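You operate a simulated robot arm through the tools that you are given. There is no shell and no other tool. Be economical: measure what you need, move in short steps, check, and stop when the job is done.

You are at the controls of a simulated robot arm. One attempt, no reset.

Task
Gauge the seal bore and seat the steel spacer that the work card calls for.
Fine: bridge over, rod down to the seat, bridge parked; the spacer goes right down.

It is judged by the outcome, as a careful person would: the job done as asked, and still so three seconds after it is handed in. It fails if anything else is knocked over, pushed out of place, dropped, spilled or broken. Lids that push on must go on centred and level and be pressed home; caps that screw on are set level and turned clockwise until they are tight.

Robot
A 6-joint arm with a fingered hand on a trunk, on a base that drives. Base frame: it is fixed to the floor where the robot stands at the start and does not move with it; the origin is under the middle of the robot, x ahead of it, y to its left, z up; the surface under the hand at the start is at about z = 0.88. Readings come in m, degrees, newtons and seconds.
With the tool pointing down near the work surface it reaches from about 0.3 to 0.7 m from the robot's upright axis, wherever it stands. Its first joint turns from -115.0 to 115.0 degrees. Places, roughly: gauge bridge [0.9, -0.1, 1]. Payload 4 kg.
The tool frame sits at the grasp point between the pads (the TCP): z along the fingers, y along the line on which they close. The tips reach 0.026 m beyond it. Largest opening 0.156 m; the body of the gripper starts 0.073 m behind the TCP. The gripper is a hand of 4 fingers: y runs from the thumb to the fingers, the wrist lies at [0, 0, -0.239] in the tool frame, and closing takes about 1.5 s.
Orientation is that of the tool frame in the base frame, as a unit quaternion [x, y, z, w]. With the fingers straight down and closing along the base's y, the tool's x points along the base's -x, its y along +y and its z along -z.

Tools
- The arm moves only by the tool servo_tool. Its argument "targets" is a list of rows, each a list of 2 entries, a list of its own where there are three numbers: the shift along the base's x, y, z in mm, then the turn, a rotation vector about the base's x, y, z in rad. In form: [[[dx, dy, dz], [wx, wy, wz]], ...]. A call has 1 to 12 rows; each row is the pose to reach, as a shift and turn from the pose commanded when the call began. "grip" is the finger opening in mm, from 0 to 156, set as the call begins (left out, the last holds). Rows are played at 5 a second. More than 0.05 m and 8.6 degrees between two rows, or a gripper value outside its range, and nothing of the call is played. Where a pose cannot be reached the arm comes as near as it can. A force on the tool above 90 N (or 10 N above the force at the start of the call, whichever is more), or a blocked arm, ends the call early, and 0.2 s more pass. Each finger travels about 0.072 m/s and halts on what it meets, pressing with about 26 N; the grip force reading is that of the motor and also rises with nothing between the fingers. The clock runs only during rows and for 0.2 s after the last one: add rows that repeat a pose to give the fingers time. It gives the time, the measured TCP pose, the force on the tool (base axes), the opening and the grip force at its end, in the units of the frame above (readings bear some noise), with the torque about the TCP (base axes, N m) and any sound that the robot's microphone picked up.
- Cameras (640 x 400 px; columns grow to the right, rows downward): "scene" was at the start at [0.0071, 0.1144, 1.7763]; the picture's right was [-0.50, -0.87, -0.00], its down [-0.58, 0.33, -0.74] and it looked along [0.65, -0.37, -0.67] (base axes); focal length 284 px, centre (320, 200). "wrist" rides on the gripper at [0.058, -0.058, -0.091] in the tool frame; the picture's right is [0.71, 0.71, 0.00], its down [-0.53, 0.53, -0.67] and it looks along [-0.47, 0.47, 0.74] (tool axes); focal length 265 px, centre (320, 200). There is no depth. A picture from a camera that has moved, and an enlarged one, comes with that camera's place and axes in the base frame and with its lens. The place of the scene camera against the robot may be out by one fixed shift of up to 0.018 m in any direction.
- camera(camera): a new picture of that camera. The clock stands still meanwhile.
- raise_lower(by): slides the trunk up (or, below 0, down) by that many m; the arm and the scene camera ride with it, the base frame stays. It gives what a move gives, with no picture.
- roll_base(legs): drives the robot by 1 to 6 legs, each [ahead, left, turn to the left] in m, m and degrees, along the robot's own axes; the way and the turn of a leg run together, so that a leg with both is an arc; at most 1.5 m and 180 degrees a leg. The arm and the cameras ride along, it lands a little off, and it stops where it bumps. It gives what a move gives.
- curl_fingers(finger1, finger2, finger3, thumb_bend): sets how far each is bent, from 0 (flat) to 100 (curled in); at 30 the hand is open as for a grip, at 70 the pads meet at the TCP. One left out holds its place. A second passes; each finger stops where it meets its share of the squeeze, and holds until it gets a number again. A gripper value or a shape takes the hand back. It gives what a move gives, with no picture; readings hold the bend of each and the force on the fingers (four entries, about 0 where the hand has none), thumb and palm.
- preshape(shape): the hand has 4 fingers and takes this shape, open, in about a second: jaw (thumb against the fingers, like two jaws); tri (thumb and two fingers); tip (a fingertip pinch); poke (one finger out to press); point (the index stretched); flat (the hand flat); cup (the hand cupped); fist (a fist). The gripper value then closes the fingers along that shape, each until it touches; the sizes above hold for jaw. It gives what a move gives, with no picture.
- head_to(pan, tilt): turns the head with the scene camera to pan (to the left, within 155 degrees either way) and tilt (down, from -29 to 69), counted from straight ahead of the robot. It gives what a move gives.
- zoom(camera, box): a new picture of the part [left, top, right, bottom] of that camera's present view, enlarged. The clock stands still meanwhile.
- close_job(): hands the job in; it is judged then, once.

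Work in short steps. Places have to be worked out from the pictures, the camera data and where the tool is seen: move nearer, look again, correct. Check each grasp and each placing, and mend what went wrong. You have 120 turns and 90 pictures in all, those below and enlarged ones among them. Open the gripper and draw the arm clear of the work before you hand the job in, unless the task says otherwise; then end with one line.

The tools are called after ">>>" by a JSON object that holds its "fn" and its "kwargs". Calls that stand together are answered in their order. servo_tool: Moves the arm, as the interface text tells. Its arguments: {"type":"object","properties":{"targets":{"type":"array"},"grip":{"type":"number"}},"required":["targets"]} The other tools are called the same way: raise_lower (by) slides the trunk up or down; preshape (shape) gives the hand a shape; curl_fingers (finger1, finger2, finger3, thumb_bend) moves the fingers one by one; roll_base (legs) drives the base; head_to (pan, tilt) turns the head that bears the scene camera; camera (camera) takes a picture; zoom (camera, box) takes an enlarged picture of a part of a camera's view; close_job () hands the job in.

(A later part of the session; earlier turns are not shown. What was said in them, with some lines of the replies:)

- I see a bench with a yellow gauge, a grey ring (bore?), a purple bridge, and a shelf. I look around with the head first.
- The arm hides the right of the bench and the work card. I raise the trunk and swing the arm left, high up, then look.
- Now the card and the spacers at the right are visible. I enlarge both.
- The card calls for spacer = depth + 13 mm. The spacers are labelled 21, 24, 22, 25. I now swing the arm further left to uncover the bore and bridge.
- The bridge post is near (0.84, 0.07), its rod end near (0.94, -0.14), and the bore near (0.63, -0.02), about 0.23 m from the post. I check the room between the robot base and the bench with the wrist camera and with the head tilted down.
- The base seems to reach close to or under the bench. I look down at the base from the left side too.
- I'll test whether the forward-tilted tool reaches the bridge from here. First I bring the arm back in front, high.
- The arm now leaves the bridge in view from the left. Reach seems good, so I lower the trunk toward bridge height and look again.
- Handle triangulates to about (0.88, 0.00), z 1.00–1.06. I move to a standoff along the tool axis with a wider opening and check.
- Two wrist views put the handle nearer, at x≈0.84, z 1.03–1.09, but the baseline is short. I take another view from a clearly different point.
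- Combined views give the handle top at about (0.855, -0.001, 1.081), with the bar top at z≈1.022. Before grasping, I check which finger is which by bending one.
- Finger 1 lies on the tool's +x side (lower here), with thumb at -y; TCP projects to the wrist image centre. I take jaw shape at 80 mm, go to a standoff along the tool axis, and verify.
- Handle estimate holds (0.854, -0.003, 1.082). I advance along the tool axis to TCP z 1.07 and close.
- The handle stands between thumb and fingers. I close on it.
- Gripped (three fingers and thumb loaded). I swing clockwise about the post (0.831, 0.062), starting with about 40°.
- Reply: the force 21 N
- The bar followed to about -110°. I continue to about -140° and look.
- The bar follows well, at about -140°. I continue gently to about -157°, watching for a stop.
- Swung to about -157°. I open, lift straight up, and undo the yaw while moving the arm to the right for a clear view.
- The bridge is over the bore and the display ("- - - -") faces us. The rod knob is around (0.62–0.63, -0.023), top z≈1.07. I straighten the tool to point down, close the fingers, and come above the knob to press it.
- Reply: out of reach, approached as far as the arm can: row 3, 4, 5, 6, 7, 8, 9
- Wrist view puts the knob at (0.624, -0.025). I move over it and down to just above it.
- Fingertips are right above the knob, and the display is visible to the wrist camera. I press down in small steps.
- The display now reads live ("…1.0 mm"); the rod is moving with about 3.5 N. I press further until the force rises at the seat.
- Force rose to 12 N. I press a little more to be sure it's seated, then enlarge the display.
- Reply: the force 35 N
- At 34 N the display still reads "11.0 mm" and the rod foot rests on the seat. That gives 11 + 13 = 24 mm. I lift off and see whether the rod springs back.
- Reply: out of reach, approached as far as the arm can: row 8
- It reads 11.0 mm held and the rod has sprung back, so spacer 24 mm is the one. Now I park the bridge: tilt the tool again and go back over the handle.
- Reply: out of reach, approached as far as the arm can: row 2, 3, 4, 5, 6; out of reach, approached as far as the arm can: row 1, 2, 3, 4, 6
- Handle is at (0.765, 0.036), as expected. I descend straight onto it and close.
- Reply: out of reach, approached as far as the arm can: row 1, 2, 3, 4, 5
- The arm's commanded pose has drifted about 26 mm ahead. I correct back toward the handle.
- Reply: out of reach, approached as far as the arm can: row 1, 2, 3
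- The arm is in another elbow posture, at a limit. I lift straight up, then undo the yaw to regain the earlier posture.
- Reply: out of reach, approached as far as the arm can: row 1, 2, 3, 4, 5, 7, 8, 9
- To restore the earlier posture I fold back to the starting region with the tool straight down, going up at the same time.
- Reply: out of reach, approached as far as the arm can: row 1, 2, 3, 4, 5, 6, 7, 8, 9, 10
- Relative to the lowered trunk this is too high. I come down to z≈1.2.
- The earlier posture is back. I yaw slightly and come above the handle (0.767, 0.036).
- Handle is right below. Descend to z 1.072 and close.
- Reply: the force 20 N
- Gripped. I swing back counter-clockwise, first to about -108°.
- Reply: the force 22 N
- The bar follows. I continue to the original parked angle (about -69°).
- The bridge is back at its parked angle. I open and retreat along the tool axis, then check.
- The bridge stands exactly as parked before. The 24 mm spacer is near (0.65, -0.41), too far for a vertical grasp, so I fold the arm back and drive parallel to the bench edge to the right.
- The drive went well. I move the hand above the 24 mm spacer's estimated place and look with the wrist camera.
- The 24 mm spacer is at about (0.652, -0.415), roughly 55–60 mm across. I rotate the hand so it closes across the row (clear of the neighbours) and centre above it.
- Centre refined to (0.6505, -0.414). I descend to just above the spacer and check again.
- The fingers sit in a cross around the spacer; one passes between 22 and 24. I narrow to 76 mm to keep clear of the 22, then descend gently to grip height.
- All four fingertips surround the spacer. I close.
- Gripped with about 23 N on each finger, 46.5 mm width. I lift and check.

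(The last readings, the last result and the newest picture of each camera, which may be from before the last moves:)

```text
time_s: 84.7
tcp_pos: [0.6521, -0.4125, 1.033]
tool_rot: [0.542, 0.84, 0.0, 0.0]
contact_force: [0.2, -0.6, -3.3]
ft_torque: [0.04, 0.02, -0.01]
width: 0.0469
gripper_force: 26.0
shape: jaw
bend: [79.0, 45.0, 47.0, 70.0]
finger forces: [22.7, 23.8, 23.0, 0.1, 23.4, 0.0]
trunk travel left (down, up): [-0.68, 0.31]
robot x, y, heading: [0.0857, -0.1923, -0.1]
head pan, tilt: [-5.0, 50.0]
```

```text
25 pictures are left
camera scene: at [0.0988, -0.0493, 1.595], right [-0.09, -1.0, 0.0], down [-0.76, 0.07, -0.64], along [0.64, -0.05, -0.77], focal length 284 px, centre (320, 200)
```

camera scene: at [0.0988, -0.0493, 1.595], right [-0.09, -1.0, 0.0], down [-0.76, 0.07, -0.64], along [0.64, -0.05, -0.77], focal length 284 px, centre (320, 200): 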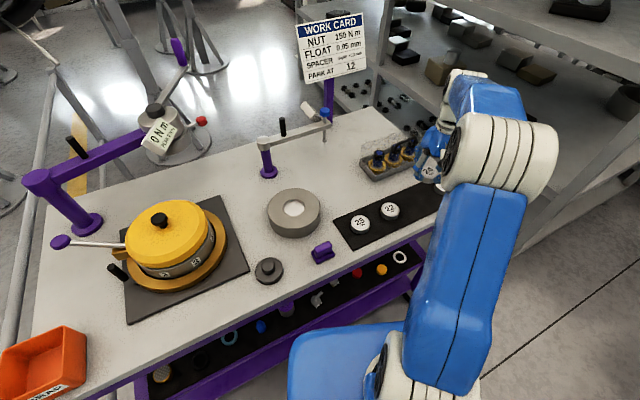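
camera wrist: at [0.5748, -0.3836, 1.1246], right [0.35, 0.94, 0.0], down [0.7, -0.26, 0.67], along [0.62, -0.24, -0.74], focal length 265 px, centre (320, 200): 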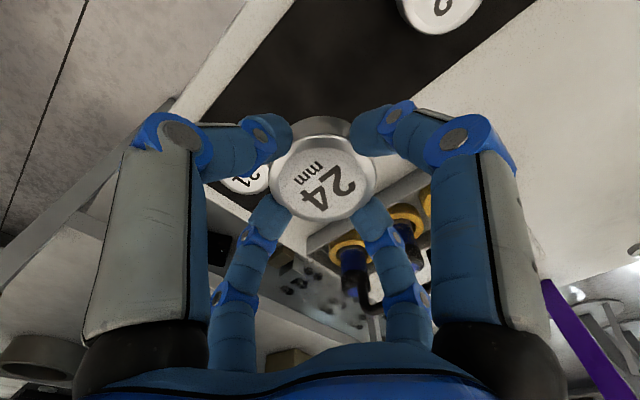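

Spacer held level and centred on the TCP (top 17 mm below TCP, bottom 41 mm below). I carry it toward the bore at safe height, stopping beside it to measure the bore.

>>> {"fn": "servo_tool", "kwargs": {"targets": [[[-5, 15, 30], [0, 0, 0]], [[-10, 60, 50], [0, 0, 0]], [[-17, 105, 60], [0, 0, 0]], [[-24, 150, 60], [0, 0, 0]], [[-30, 195, 60], [0, 0, 0]], [[-37, 240, 60], [0, 0, 0]], [[-44, 270, 60], [0, 0, 0]], [[-52, 292, 60], [0, 0, 0]], [[-52, 292, 60], [0, 0, 0]]]}}

>>> {"fn": "camera", "kwargs": {"camera": "wrist"}}

>>> {"fn": "zoom", "kwargs": {"camera": "scene", "box": [240, 150, 360, 270]}}

```text
time_s: 86.7
tcp_pos: [0.5997, -0.1216, 1.0933]
tool_rot: [0.543, 0.84, 0.0, 0.0]
contact_force: [0.2, -0.1, -3.3]
ft_torque: [0.01, 0.03, 0.02]
width: 0.0465
gripper_force: 26.6
shape: jaw
bend: [79.0, 45.0, 47.0, 70.0]
finger forces: [22.7, 23.7, 23.3, 0.0, 23.2, 0.0]
trunk travel left (down, up): [-0.68, 0.31]
robot x, y, heading: [0.0858, -0.1979, 0.2]
head pan, tilt: [-5.0, 50.0]
```

```text
24 pictures are left
camera wrist: at [0.5229, -0.0923, 1.1845], right [0.35, 0.94, 0.0], down [0.7, -0.26, 0.67], along [0.62, -0.24, -0.74], focal length 265 px, centre (320, 200)
```

wrist: 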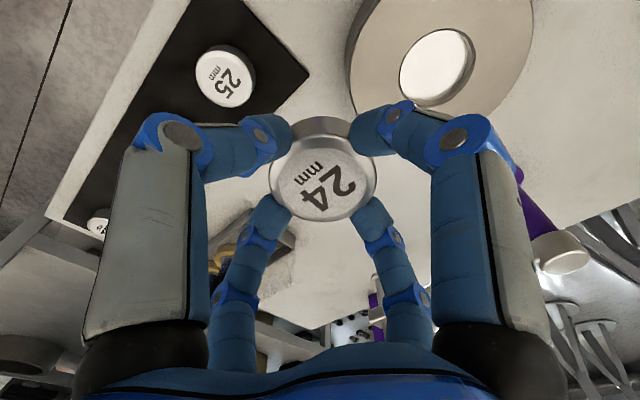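

```text
3.33 times, centred on (300, 210) of scene
camera zoom: at [0.0988, -0.0498, 1.5951], right [-0.09, -1.0, 0.0], down [-0.76, 0.07, -0.64], along [0.64, -0.05, -0.77], focal length 945 px, centre (387, 167)
```

zoom: 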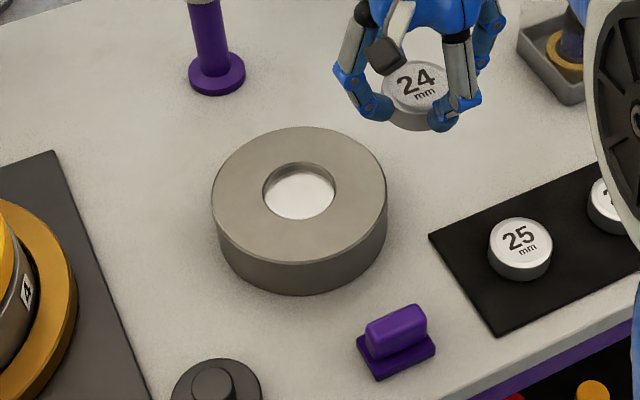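

Clearance looks several mm. First bore estimate (0.624, -0.019); I take a second view from another point to settle it.

>>> {"fn": "servo_tool", "kwargs": {"targets": [[[30, 30, 0], [0, 0, 0]], [[60, 60, 0], [0, 0, 0]], [[60, 60, 0], [0, 0, 0]]]}}

>>> {"fn": "camera", "kwargs": {"camera": "wrist"}}

```text
time_s: 87.5
tcp_pos: [0.6586, -0.0613, 1.0934]
tool_rot: [0.543, 0.84, 0.0, 0.001]
contact_force: [0.3, -0.1, -3.3]
ft_torque: [0.01, 0.01, -0.02]
width: 0.0465
gripper_force: 26.7
shape: jaw
bend: [79.0, 45.0, 47.0, 70.0]
finger forces: [22.7, 24.0, 23.3, 0.0, 23.4, 0.0]
trunk travel left (down, up): [-0.68, 0.31]
robot x, y, heading: [0.0863, -0.1993, 0.3]
head pan, tilt: [-5.0, 50.0]
```

```text
22 pictures are left
camera wrist: at [0.5819, -0.0323, 1.1854], right [0.35, 0.94, 0.0], down [0.7, -0.26, 0.67], along [0.63, -0.24, -0.74], focal length 265 px, centre (320, 200)
```

wrist: 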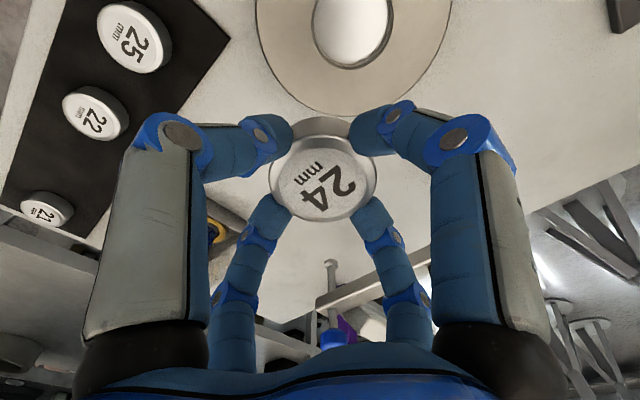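

Estimates cluster near (0.624, -0.020). I move over that and lower until the spacer is just above the block, then compare spacer and bore edges directly.

>>> {"fn": "servo_tool", "kwargs": {"targets": [[[-17, 20, 0], [0, 0, 0]], [[-34, 41, -20], [0, 0, 0]], [[-34, 41, -55], [0, 0, 0]], [[-34, 41, -85], [0, 0, 0]], [[-34, 41, -100], [0, 0, 0]], [[-34, 41, -100], [0, 0, 0]]]}}

>>> {"fn": "camera", "kwargs": {"camera": "wrist"}}

>>> {"fn": "zoom", "kwargs": {"camera": "scene", "box": [250, 160, 340, 250]}}

```text
time_s: 88.9
tcp_pos: [0.6246, -0.02, 0.9927]
tool_rot: [0.542, 0.84, 0.001, 0.0]
contact_force: [0.3, -0.1, -3.5]
ft_torque: [0.01, 0.0, -0.01]
width: 0.0468
gripper_force: 25.7
shape: jaw
bend: [79.0, 45.0, 47.0, 70.0]
finger forces: [22.7, 23.8, 23.3, 0.0, 23.1, 0.0]
trunk travel left (down, up): [-0.68, 0.31]
robot x, y, heading: [0.083, -0.1964, 0.2]
head pan, tilt: [-5.0, 50.0]
```

```text
21 pictures are left
camera wrist: at [0.5483, 0.0096, 1.084], right [0.35, 0.94, 0.0], down [0.7, -0.26, 0.67], along [0.62, -0.24, -0.74], focal length 265 px, centre (320, 200)
```

wrist: 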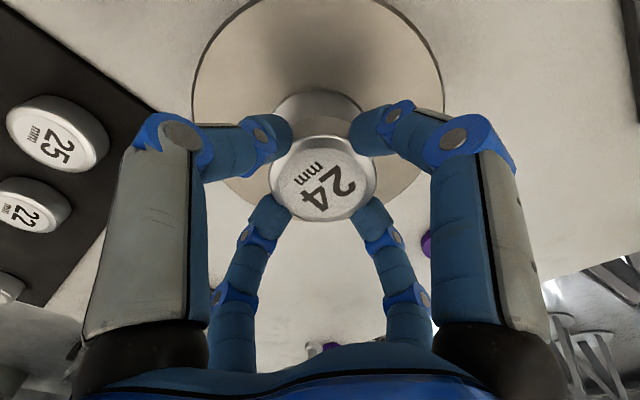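

```text
4.44 times, centred on (295, 205) of scene
camera zoom: at [0.0975, -0.0486, 1.595], right [-0.09, -1.0, 0.0], down [-0.76, 0.07, -0.64], along [0.64, -0.05, -0.77], focal length 1260 px, centre (431, 178)
```

zoom: 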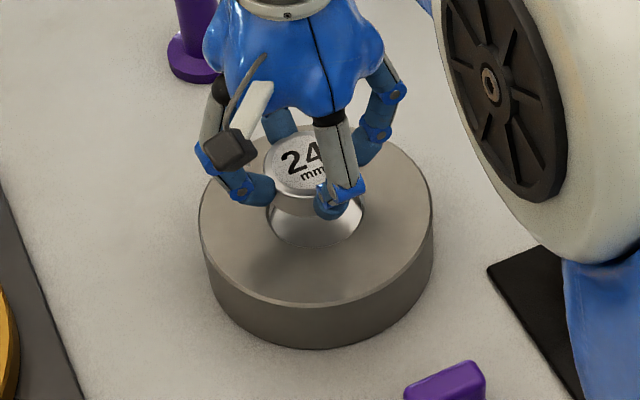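

Wrist view shows the spacer about 2 mm to the +right of the ring axis; scene agrees within a couple of mm. I correct by (-0.5, -1.5) mm and lower in small steps, watching force: top face contact would come at TCP ≈0.973, the seat at ≈0.962.

>>> {"fn": "servo_tool", "kwargs": {"targets": [[[-0.5, -1.5, 0], [0, 0, 0]], [[-0.5, -1.5, -6], [0, 0, 0]], [[-0.5, -1.5, -12], [0, 0, 0]], [[-0.5, -1.5, -16], [0, 0, 0]], [[-0.5, -1.5, -16], [0, 0, 0]]]}}

>>> {"fn": "zoom", "kwargs": {"camera": "scene", "box": [260, 165, 330, 235]}}

>>> {"fn": "zoom", "kwargs": {"camera": "wrist", "box": [190, 0, 450, 220]}}

```text
time_s: 90.1
tcp_pos: [0.6241, -0.0208, 0.9767]
tool_rot: [0.542, 0.84, 0.0, -0.001]
contact_force: [1.0, 0.4, -2.8]
ft_torque: [0.0, 0.01, -0.01]
width: 0.0467
gripper_force: 26.4
shape: jaw
bend: [79.0, 45.0, 47.0, 70.0]
finger forces: [22.7, 23.9, 23.5, 0.0, 23.1, 0.0]
trunk travel left (down, up): [-0.68, 0.31]
robot x, y, heading: [0.0842, -0.1989, -0.1]
head pan, tilt: [-5.0, 50.0]
```

```text
5.71 times, centred on (295, 200) of scene
camera zoom: at [0.0979, -0.0489, 1.595], right [-0.09, -1.0, 0.0], down [-0.76, 0.07, -0.64], along [0.64, -0.05, -0.77], focal length 1620 px, centre (463, 200)
```

zoom: 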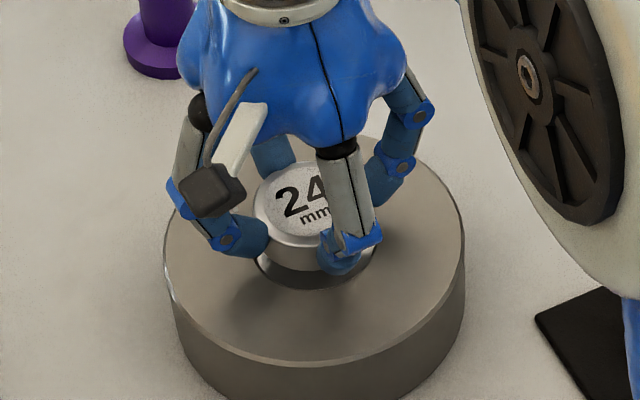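

```text
1.82 times, centred on (320, 110) of wrist
camera zoom: at [0.5479, 0.0082, 1.068], right [0.35, 0.94, 0.0], down [0.7, -0.26, 0.67], along [0.62, -0.24, -0.74], focal length 483 px, centre (320, 364)
```

zoom: 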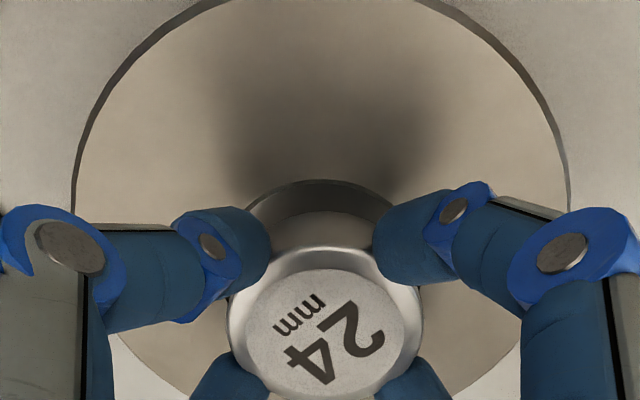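

Lateral alignment is good; front-to-back the spacer seems about 2–4 mm too far from me. I shift back 2.5 mm and lower in small steps.

>>> {"fn": "servo_tool", "kwargs": {"targets": [[[-2.5, 0, 0], [0, 0, 0]], [[-2.5, 0, -2], [0, 0, 0]], [[-2.5, 0, -4], [0, 0, 0]], [[-2.5, 0, -6], [0, 0, 0]], [[-2.5, 0, -8], [0, 0, 0]]]}}

>>> {"fn": "zoom", "kwargs": {"camera": "scene", "box": [260, 165, 330, 235]}}

```text
time_s: 91.3
tcp_pos: [0.623, -0.021, 0.9686]
tool_rot: [0.542, 0.841, -0.001, 0.0]
contact_force: [-0.2, 0.2, -3.0]
ft_torque: [0.01, 0.01, 0.0]
width: 0.0466
gripper_force: 26.1
shape: jaw
bend: [79.0, 45.0, 47.0, 70.0]
finger forces: [22.8, 23.9, 23.4, 0.0, 23.1, 0.0]
trunk travel left (down, up): [-0.68, 0.31]
robot x, y, heading: [0.0871, -0.1976, 0.1]
head pan, tilt: [-5.0, 50.0]
```

```text
5.71 times, centred on (295, 200) of scene
camera zoom: at [0.0982, -0.0488, 1.595], right [-0.09, -1.0, 0.0], down [-0.76, 0.07, -0.64], along [0.64, -0.05, -0.77], focal length 1620 px, centre (463, 200)
```

zoom: 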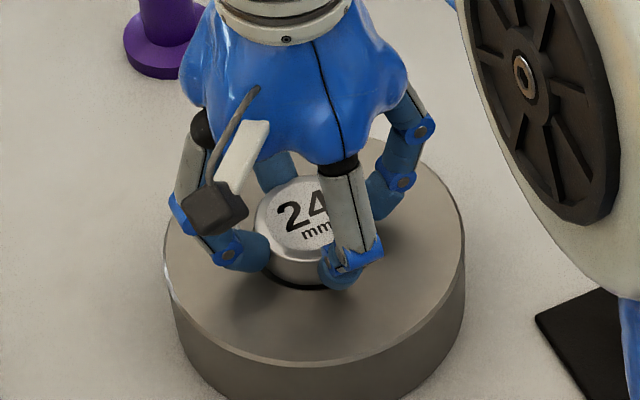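

No contact; the spacer is entering the bore. I lower further in 1.5 mm steps to find the seat.

>>> {"fn": "servo_tool", "kwargs": {"targets": [[[0, 0, -1.5], [0, 0, 0]], [[0, 0, -3], [0, 0, 0]], [[0, 0, -4.5], [0, 0, 0]], [[0, 0, -6], [0, 0, 0]]]}}

>>> {"fn": "zoom", "kwargs": {"camera": "scene", "box": [260, 165, 330, 235]}}

```text
time_s: 92.3
tcp_pos: [0.6217, -0.019, 0.9607]
tool_rot: [0.543, 0.84, 0.0, 0.0]
contact_force: [0.0, 0.6, -3.0]
ft_torque: [0.02, -0.03, 0.01]
width: 0.0468
gripper_force: 26.3
shape: jaw
bend: [79.0, 45.0, 47.0, 70.0]
finger forces: [22.7, 23.8, 23.4, 0.0, 23.0, 0.1]
trunk travel left (down, up): [-0.68, 0.31]
robot x, y, heading: [0.087, -0.192, 0.2]
head pan, tilt: [-5.0, 50.0]
```

```text
5.71 times, centred on (295, 200) of scene
camera zoom: at [0.098, -0.0488, 1.595], right [-0.09, -1.0, 0.0], down [-0.76, 0.07, -0.64], along [0.64, -0.05, -0.77], focal length 1620 px, centre (463, 200)
```

zoom: 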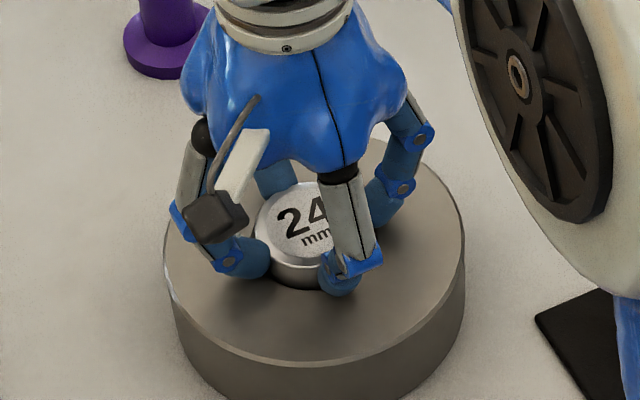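

Still only its own weight. I continue down.

>>> {"fn": "servo_tool", "kwargs": {"targets": [[[0, 0, -1.5], [0, 0, 0]], [[0, 0, -3], [0, 0, 0]], [[0, 0, -4], [0, 0, 0]]]}}

```text
time_s: 93.1
tcp_pos: [0.6209, -0.0207, 0.958]
tool_rot: [0.542, 0.84, 0.0, 0.0]
contact_force: [1.1, 0.2, 0.8]
ft_torque: [-0.03, 0.11, 0.01]
width: 0.0465
gripper_force: 26.2
shape: jaw
bend: [79.0, 45.0, 47.0, 70.0]
finger forces: [23.0, 24.1, 23.4, 0.0, 26.7, 0.0]
trunk travel left (down, up): [-0.68, 0.31]
robot x, y, heading: [0.0882, -0.1958, 0.1]
head pan, tilt: [-5.0, 50.0]
```

Contact has just begun (force -3 → +0.8 N), at about seat height. I open gently and rise.

>>> {"fn": "servo_tool", "kwargs": {"targets": [[[0, 0, 0], [0, 0, 0]], [[0, 0, 0], [0, 0, 0]], [[0, 0, 0], [0, 0, 0]], [[0, 0, 10], [0, 0, 0]], [[0, 0, 30], [0, 0, 0]], [[0, 0, 60], [0, 0, 0]], [[0, -10, 100], [0, 0, 0]], [[0, -50, 110], [0, 0, 0]]], "grip": 80}}

>>> {"fn": "zoom", "kwargs": {"camera": "scene", "box": [260, 165, 330, 235]}}

>>> {"fn": "camera", "kwargs": {"camera": "wrist"}}

```text
time_s: 94.9
tcp_pos: [0.6212, -0.0727, 1.0685]
tool_rot: [0.543, 0.84, 0.0, -0.001]
contact_force: [0.0, -0.1, -1.2]
ft_torque: [0.01, 0.02, 0.01]
width: 0.0797
gripper_force: 0.1
shape: jaw
bend: [36.0, 36.0, 36.0, 70.0]
finger forces: [0.0, 0.0, 0.0, 0.0, 0.0, 0.1]
trunk travel left (down, up): [-0.68, 0.31]
robot x, y, heading: [0.0886, -0.1987, 0.0]
head pan, tilt: [-5.0, 50.0]
```

```text
5.71 times, centred on (295, 200) of scene
camera zoom: at [0.0981, -0.0509, 1.5952], right [-0.09, -1.0, 0.0], down [-0.76, 0.07, -0.64], along [0.64, -0.05, -0.77], focal length 1620 px, centre (463, 200)
```

zoom: 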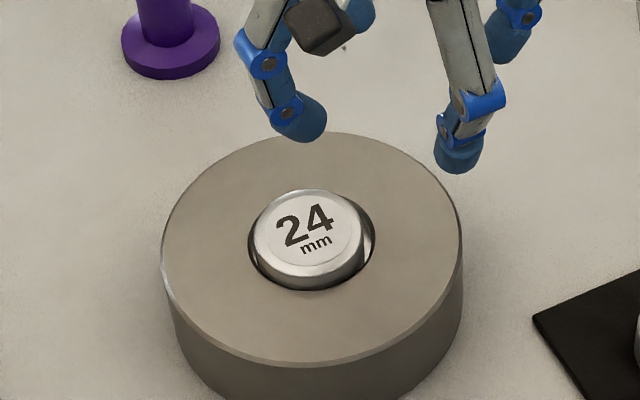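

```text
14 pictures are left
camera wrist: at [0.5453, -0.0433, 1.1608], right [0.35, 0.94, 0.0], down [0.7, -0.26, 0.67], along [0.62, -0.24, -0.74], focal length 265 px, centre (320, 200)
```

wrist: 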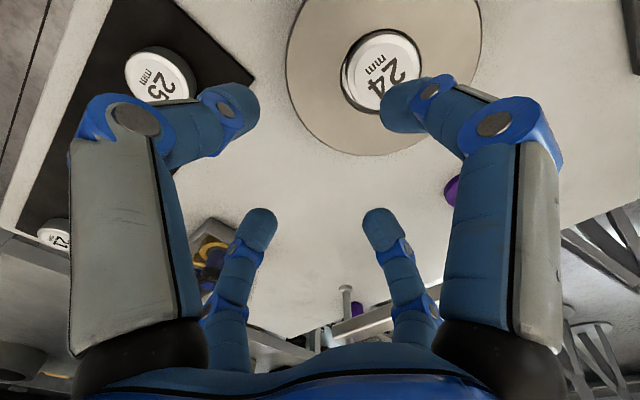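

The spacer lies in the bore. To be sure it's right down, I close the fingers and press lightly on its top at the centre.

>>> {"fn": "servo_tool", "kwargs": {"targets": [[[0, 0, 0], [0, 0, 0]], [[0, 0, 0], [0, 0, 0]], [[0, 0, 0], [0, 0, 0]], [[0, 0, 0], [0, 0, 0]], [[1, 25, 0], [0, 0, 0]], [[1, 53, 0], [0, 0, 0]], [[1, 53, -30], [0, 0, 0]], [[1, 53, -60], [0, 0, 0]], [[1, 53, -84], [0, 0, 0]], [[1, 53, -84], [0, 0, 0]]], "grip": 0}}

>>> {"fn": "servo_tool", "kwargs": {"targets": [[[0, 0, -3], [0, 0, 0]], [[0, 0, -6], [0, 0, 0]], [[0, 0, -9], [0, 0, 0]], [[0, 0, -12], [0, 0, 0]], [[0, 0, -15], [0, 0, 0]]]}}

```text
time_s: 97.1
tcp_pos: [0.6221, -0.0172, 0.9856]
tool_rot: [0.542, 0.84, 0.0, 0.0]
contact_force: [-0.2, -0.5, 0.4]
ft_torque: [-0.01, -0.02, 0.01]
width: 0.0001
gripper_force: 26.2
shape: jaw
bend: [70.0, 70.0, 70.0, 70.0]
finger forces: [0.0, 0.0, 0.0, 0.1, 0.0, 0.1]
trunk travel left (down, up): [-0.68, 0.31]
robot x, y, heading: [0.0845, -0.1966, -0.1]
head pan, tilt: [-5.0, 50.0]
```

```text
time_s: 98.3
tcp_pos: [0.6231, -0.0169, 0.9763]
tool_rot: [0.543, 0.84, 0.007, 0.005]
contact_force: [0.8, -0.3, 47.9]
ft_torque: [-0.14, -0.12, -0.02]
width: 0.0
gripper_force: 25.8
shape: jaw
bend: [70.0, 70.0, 70.0, 70.0]
finger forces: [0.0, 0.0, 0.0, 0.0, 0.0, 0.1]
trunk travel left (down, up): [-0.68, 0.31]
robot x, y, heading: [0.0846, -0.1967, 0.3]
head pan, tilt: [-5.0, 50.0]
```

It's firm at 48 N (TCP z 0.976). I rise and clear the hand to look at how it sits.

>>> {"fn": "servo_tool", "kwargs": {"targets": [[[0, 0, 10], [0, 0, 0]], [[0, 0, 30], [0, 0, 0]], [[0, 0, 60], [0, 0, 0]], [[0, -40, 90], [0, 0, 0]], [[0, -85, 100], [0, 0, 0]], [[0, -130, 100], [0, 0, 0]]]}}

>>> {"fn": "zoom", "kwargs": {"camera": "scene", "box": [270, 175, 320, 225]}}

>>> {"fn": "zoom", "kwargs": {"camera": "wrist", "box": [330, 0, 640, 190]}}

```text
time_s: 99.7
tcp_pos: [0.6217, -0.149, 1.0681]
tool_rot: [0.543, 0.84, 0.002, 0.0]
contact_force: [-1.2, 0.7, 0.5]
ft_torque: [0.05, 0.0, 0.0]
width: 0.0001
gripper_force: 26.0
shape: jaw
bend: [70.0, 70.0, 70.0, 70.0]
finger forces: [0.0, 0.0, 0.0, 0.0, 0.0, 0.1]
trunk travel left (down, up): [-0.68, 0.31]
robot x, y, heading: [0.0845, -0.1963, -0.1]
head pan, tilt: [-5.0, 50.0]
```

```text
8.00 times, centred on (295, 200) of scene
camera zoom: at [0.097, -0.0514, 1.5953], right [-0.09, -1.0, 0.0], down [-0.76, 0.07, -0.64], along [0.64, -0.05, -0.77], focal length 2268 px, centre (520, 200)
```

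zoom: 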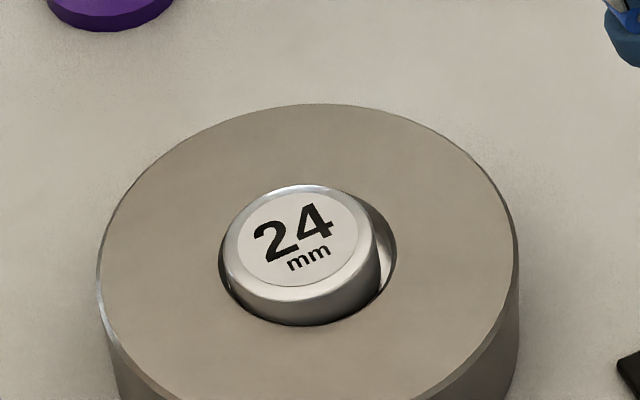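

```text
2.06 times, centred on (485, 95) of wrist
camera zoom: at [0.5456, -0.1208, 1.1607], right [0.35, 0.94, 0.0], down [0.7, -0.26, 0.67], along [0.63, -0.23, -0.74], focal length 548 px, centre (-21, 417)
```

zoom: 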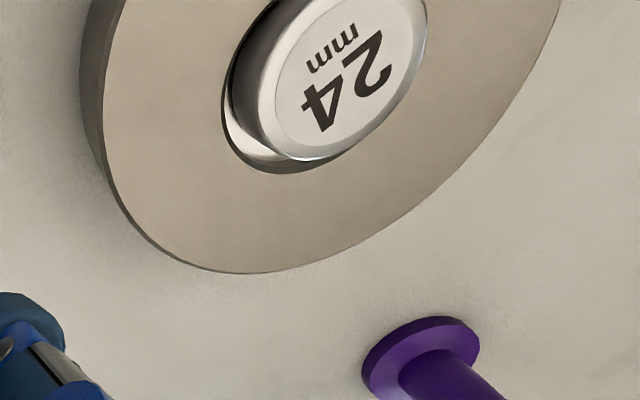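

The spacer sits inside the bore, level, with clearance all round the rim. I open the hand, draw the arm clear and take a last look.

>>> {"fn": "servo_tool", "kwargs": {"targets": [[[-20, -30, 20], [0, 0, 0]], [[-40, -60, 50], [0, 0, 0]], [[-60, -90, 80], [0, 0, 0]], [[-80, -120, 110], [0, 0, 0]], [[-100, -140, 130], [0, 0, 0]], [[-100, -140, 130], [0, 0, 0]]], "grip": 156}}

>>> {"fn": "camera", "kwargs": {"camera": "scene"}}

```text
time_s: 101.1
tcp_pos: [0.5239, -0.2876, 1.1988]
tool_rot: [0.543, 0.84, -0.001, -0.001]
contact_force: [0.2, 0.8, 0.7]
ft_torque: [0.01, 0.02, -0.01]
width: 0.156
gripper_force: 0.1
shape: jaw
bend: [30.0, 30.0, 30.0, 30.0]
finger forces: [0.0, 0.1, 0.0, 0.1, 0.0, 0.1]
trunk travel left (down, up): [-0.68, 0.31]
robot x, y, heading: [0.0853, -0.1981, 0.1]
head pan, tilt: [-5.0, 50.0]
```

```text
11 pictures are left
camera scene: at [0.0989, -0.0482, 1.595], right [-0.09, -1.0, 0.0], down [-0.76, 0.06, -0.64], along [0.64, -0.06, -0.77], focal length 284 px, centre (320, 200)
```

scene: 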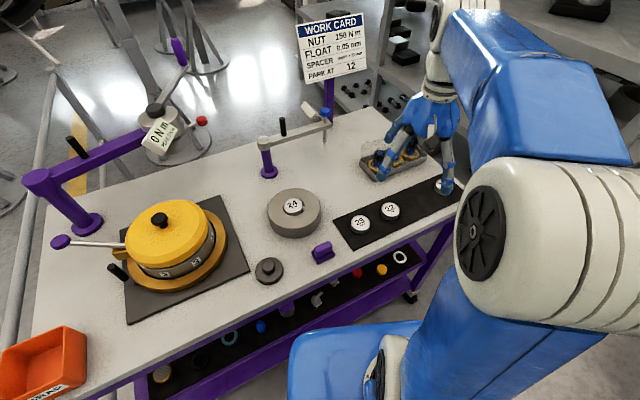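

The spacer is in the bore, the bridge is parked, everything else is in place and the arm is clear. I hand in the job.

>>> {"fn": "close_job", "kwargs": {}}

```text
The job is handed in.
```

I gauged the bore at 11.0 mm, so the card (depth + 13 mm) called for the 24 mm spacer. It is in the bore and stayed put when pressed with about 48 N. The bridge is back in its parked position, the arm is clear, and nothing else was disturbed.
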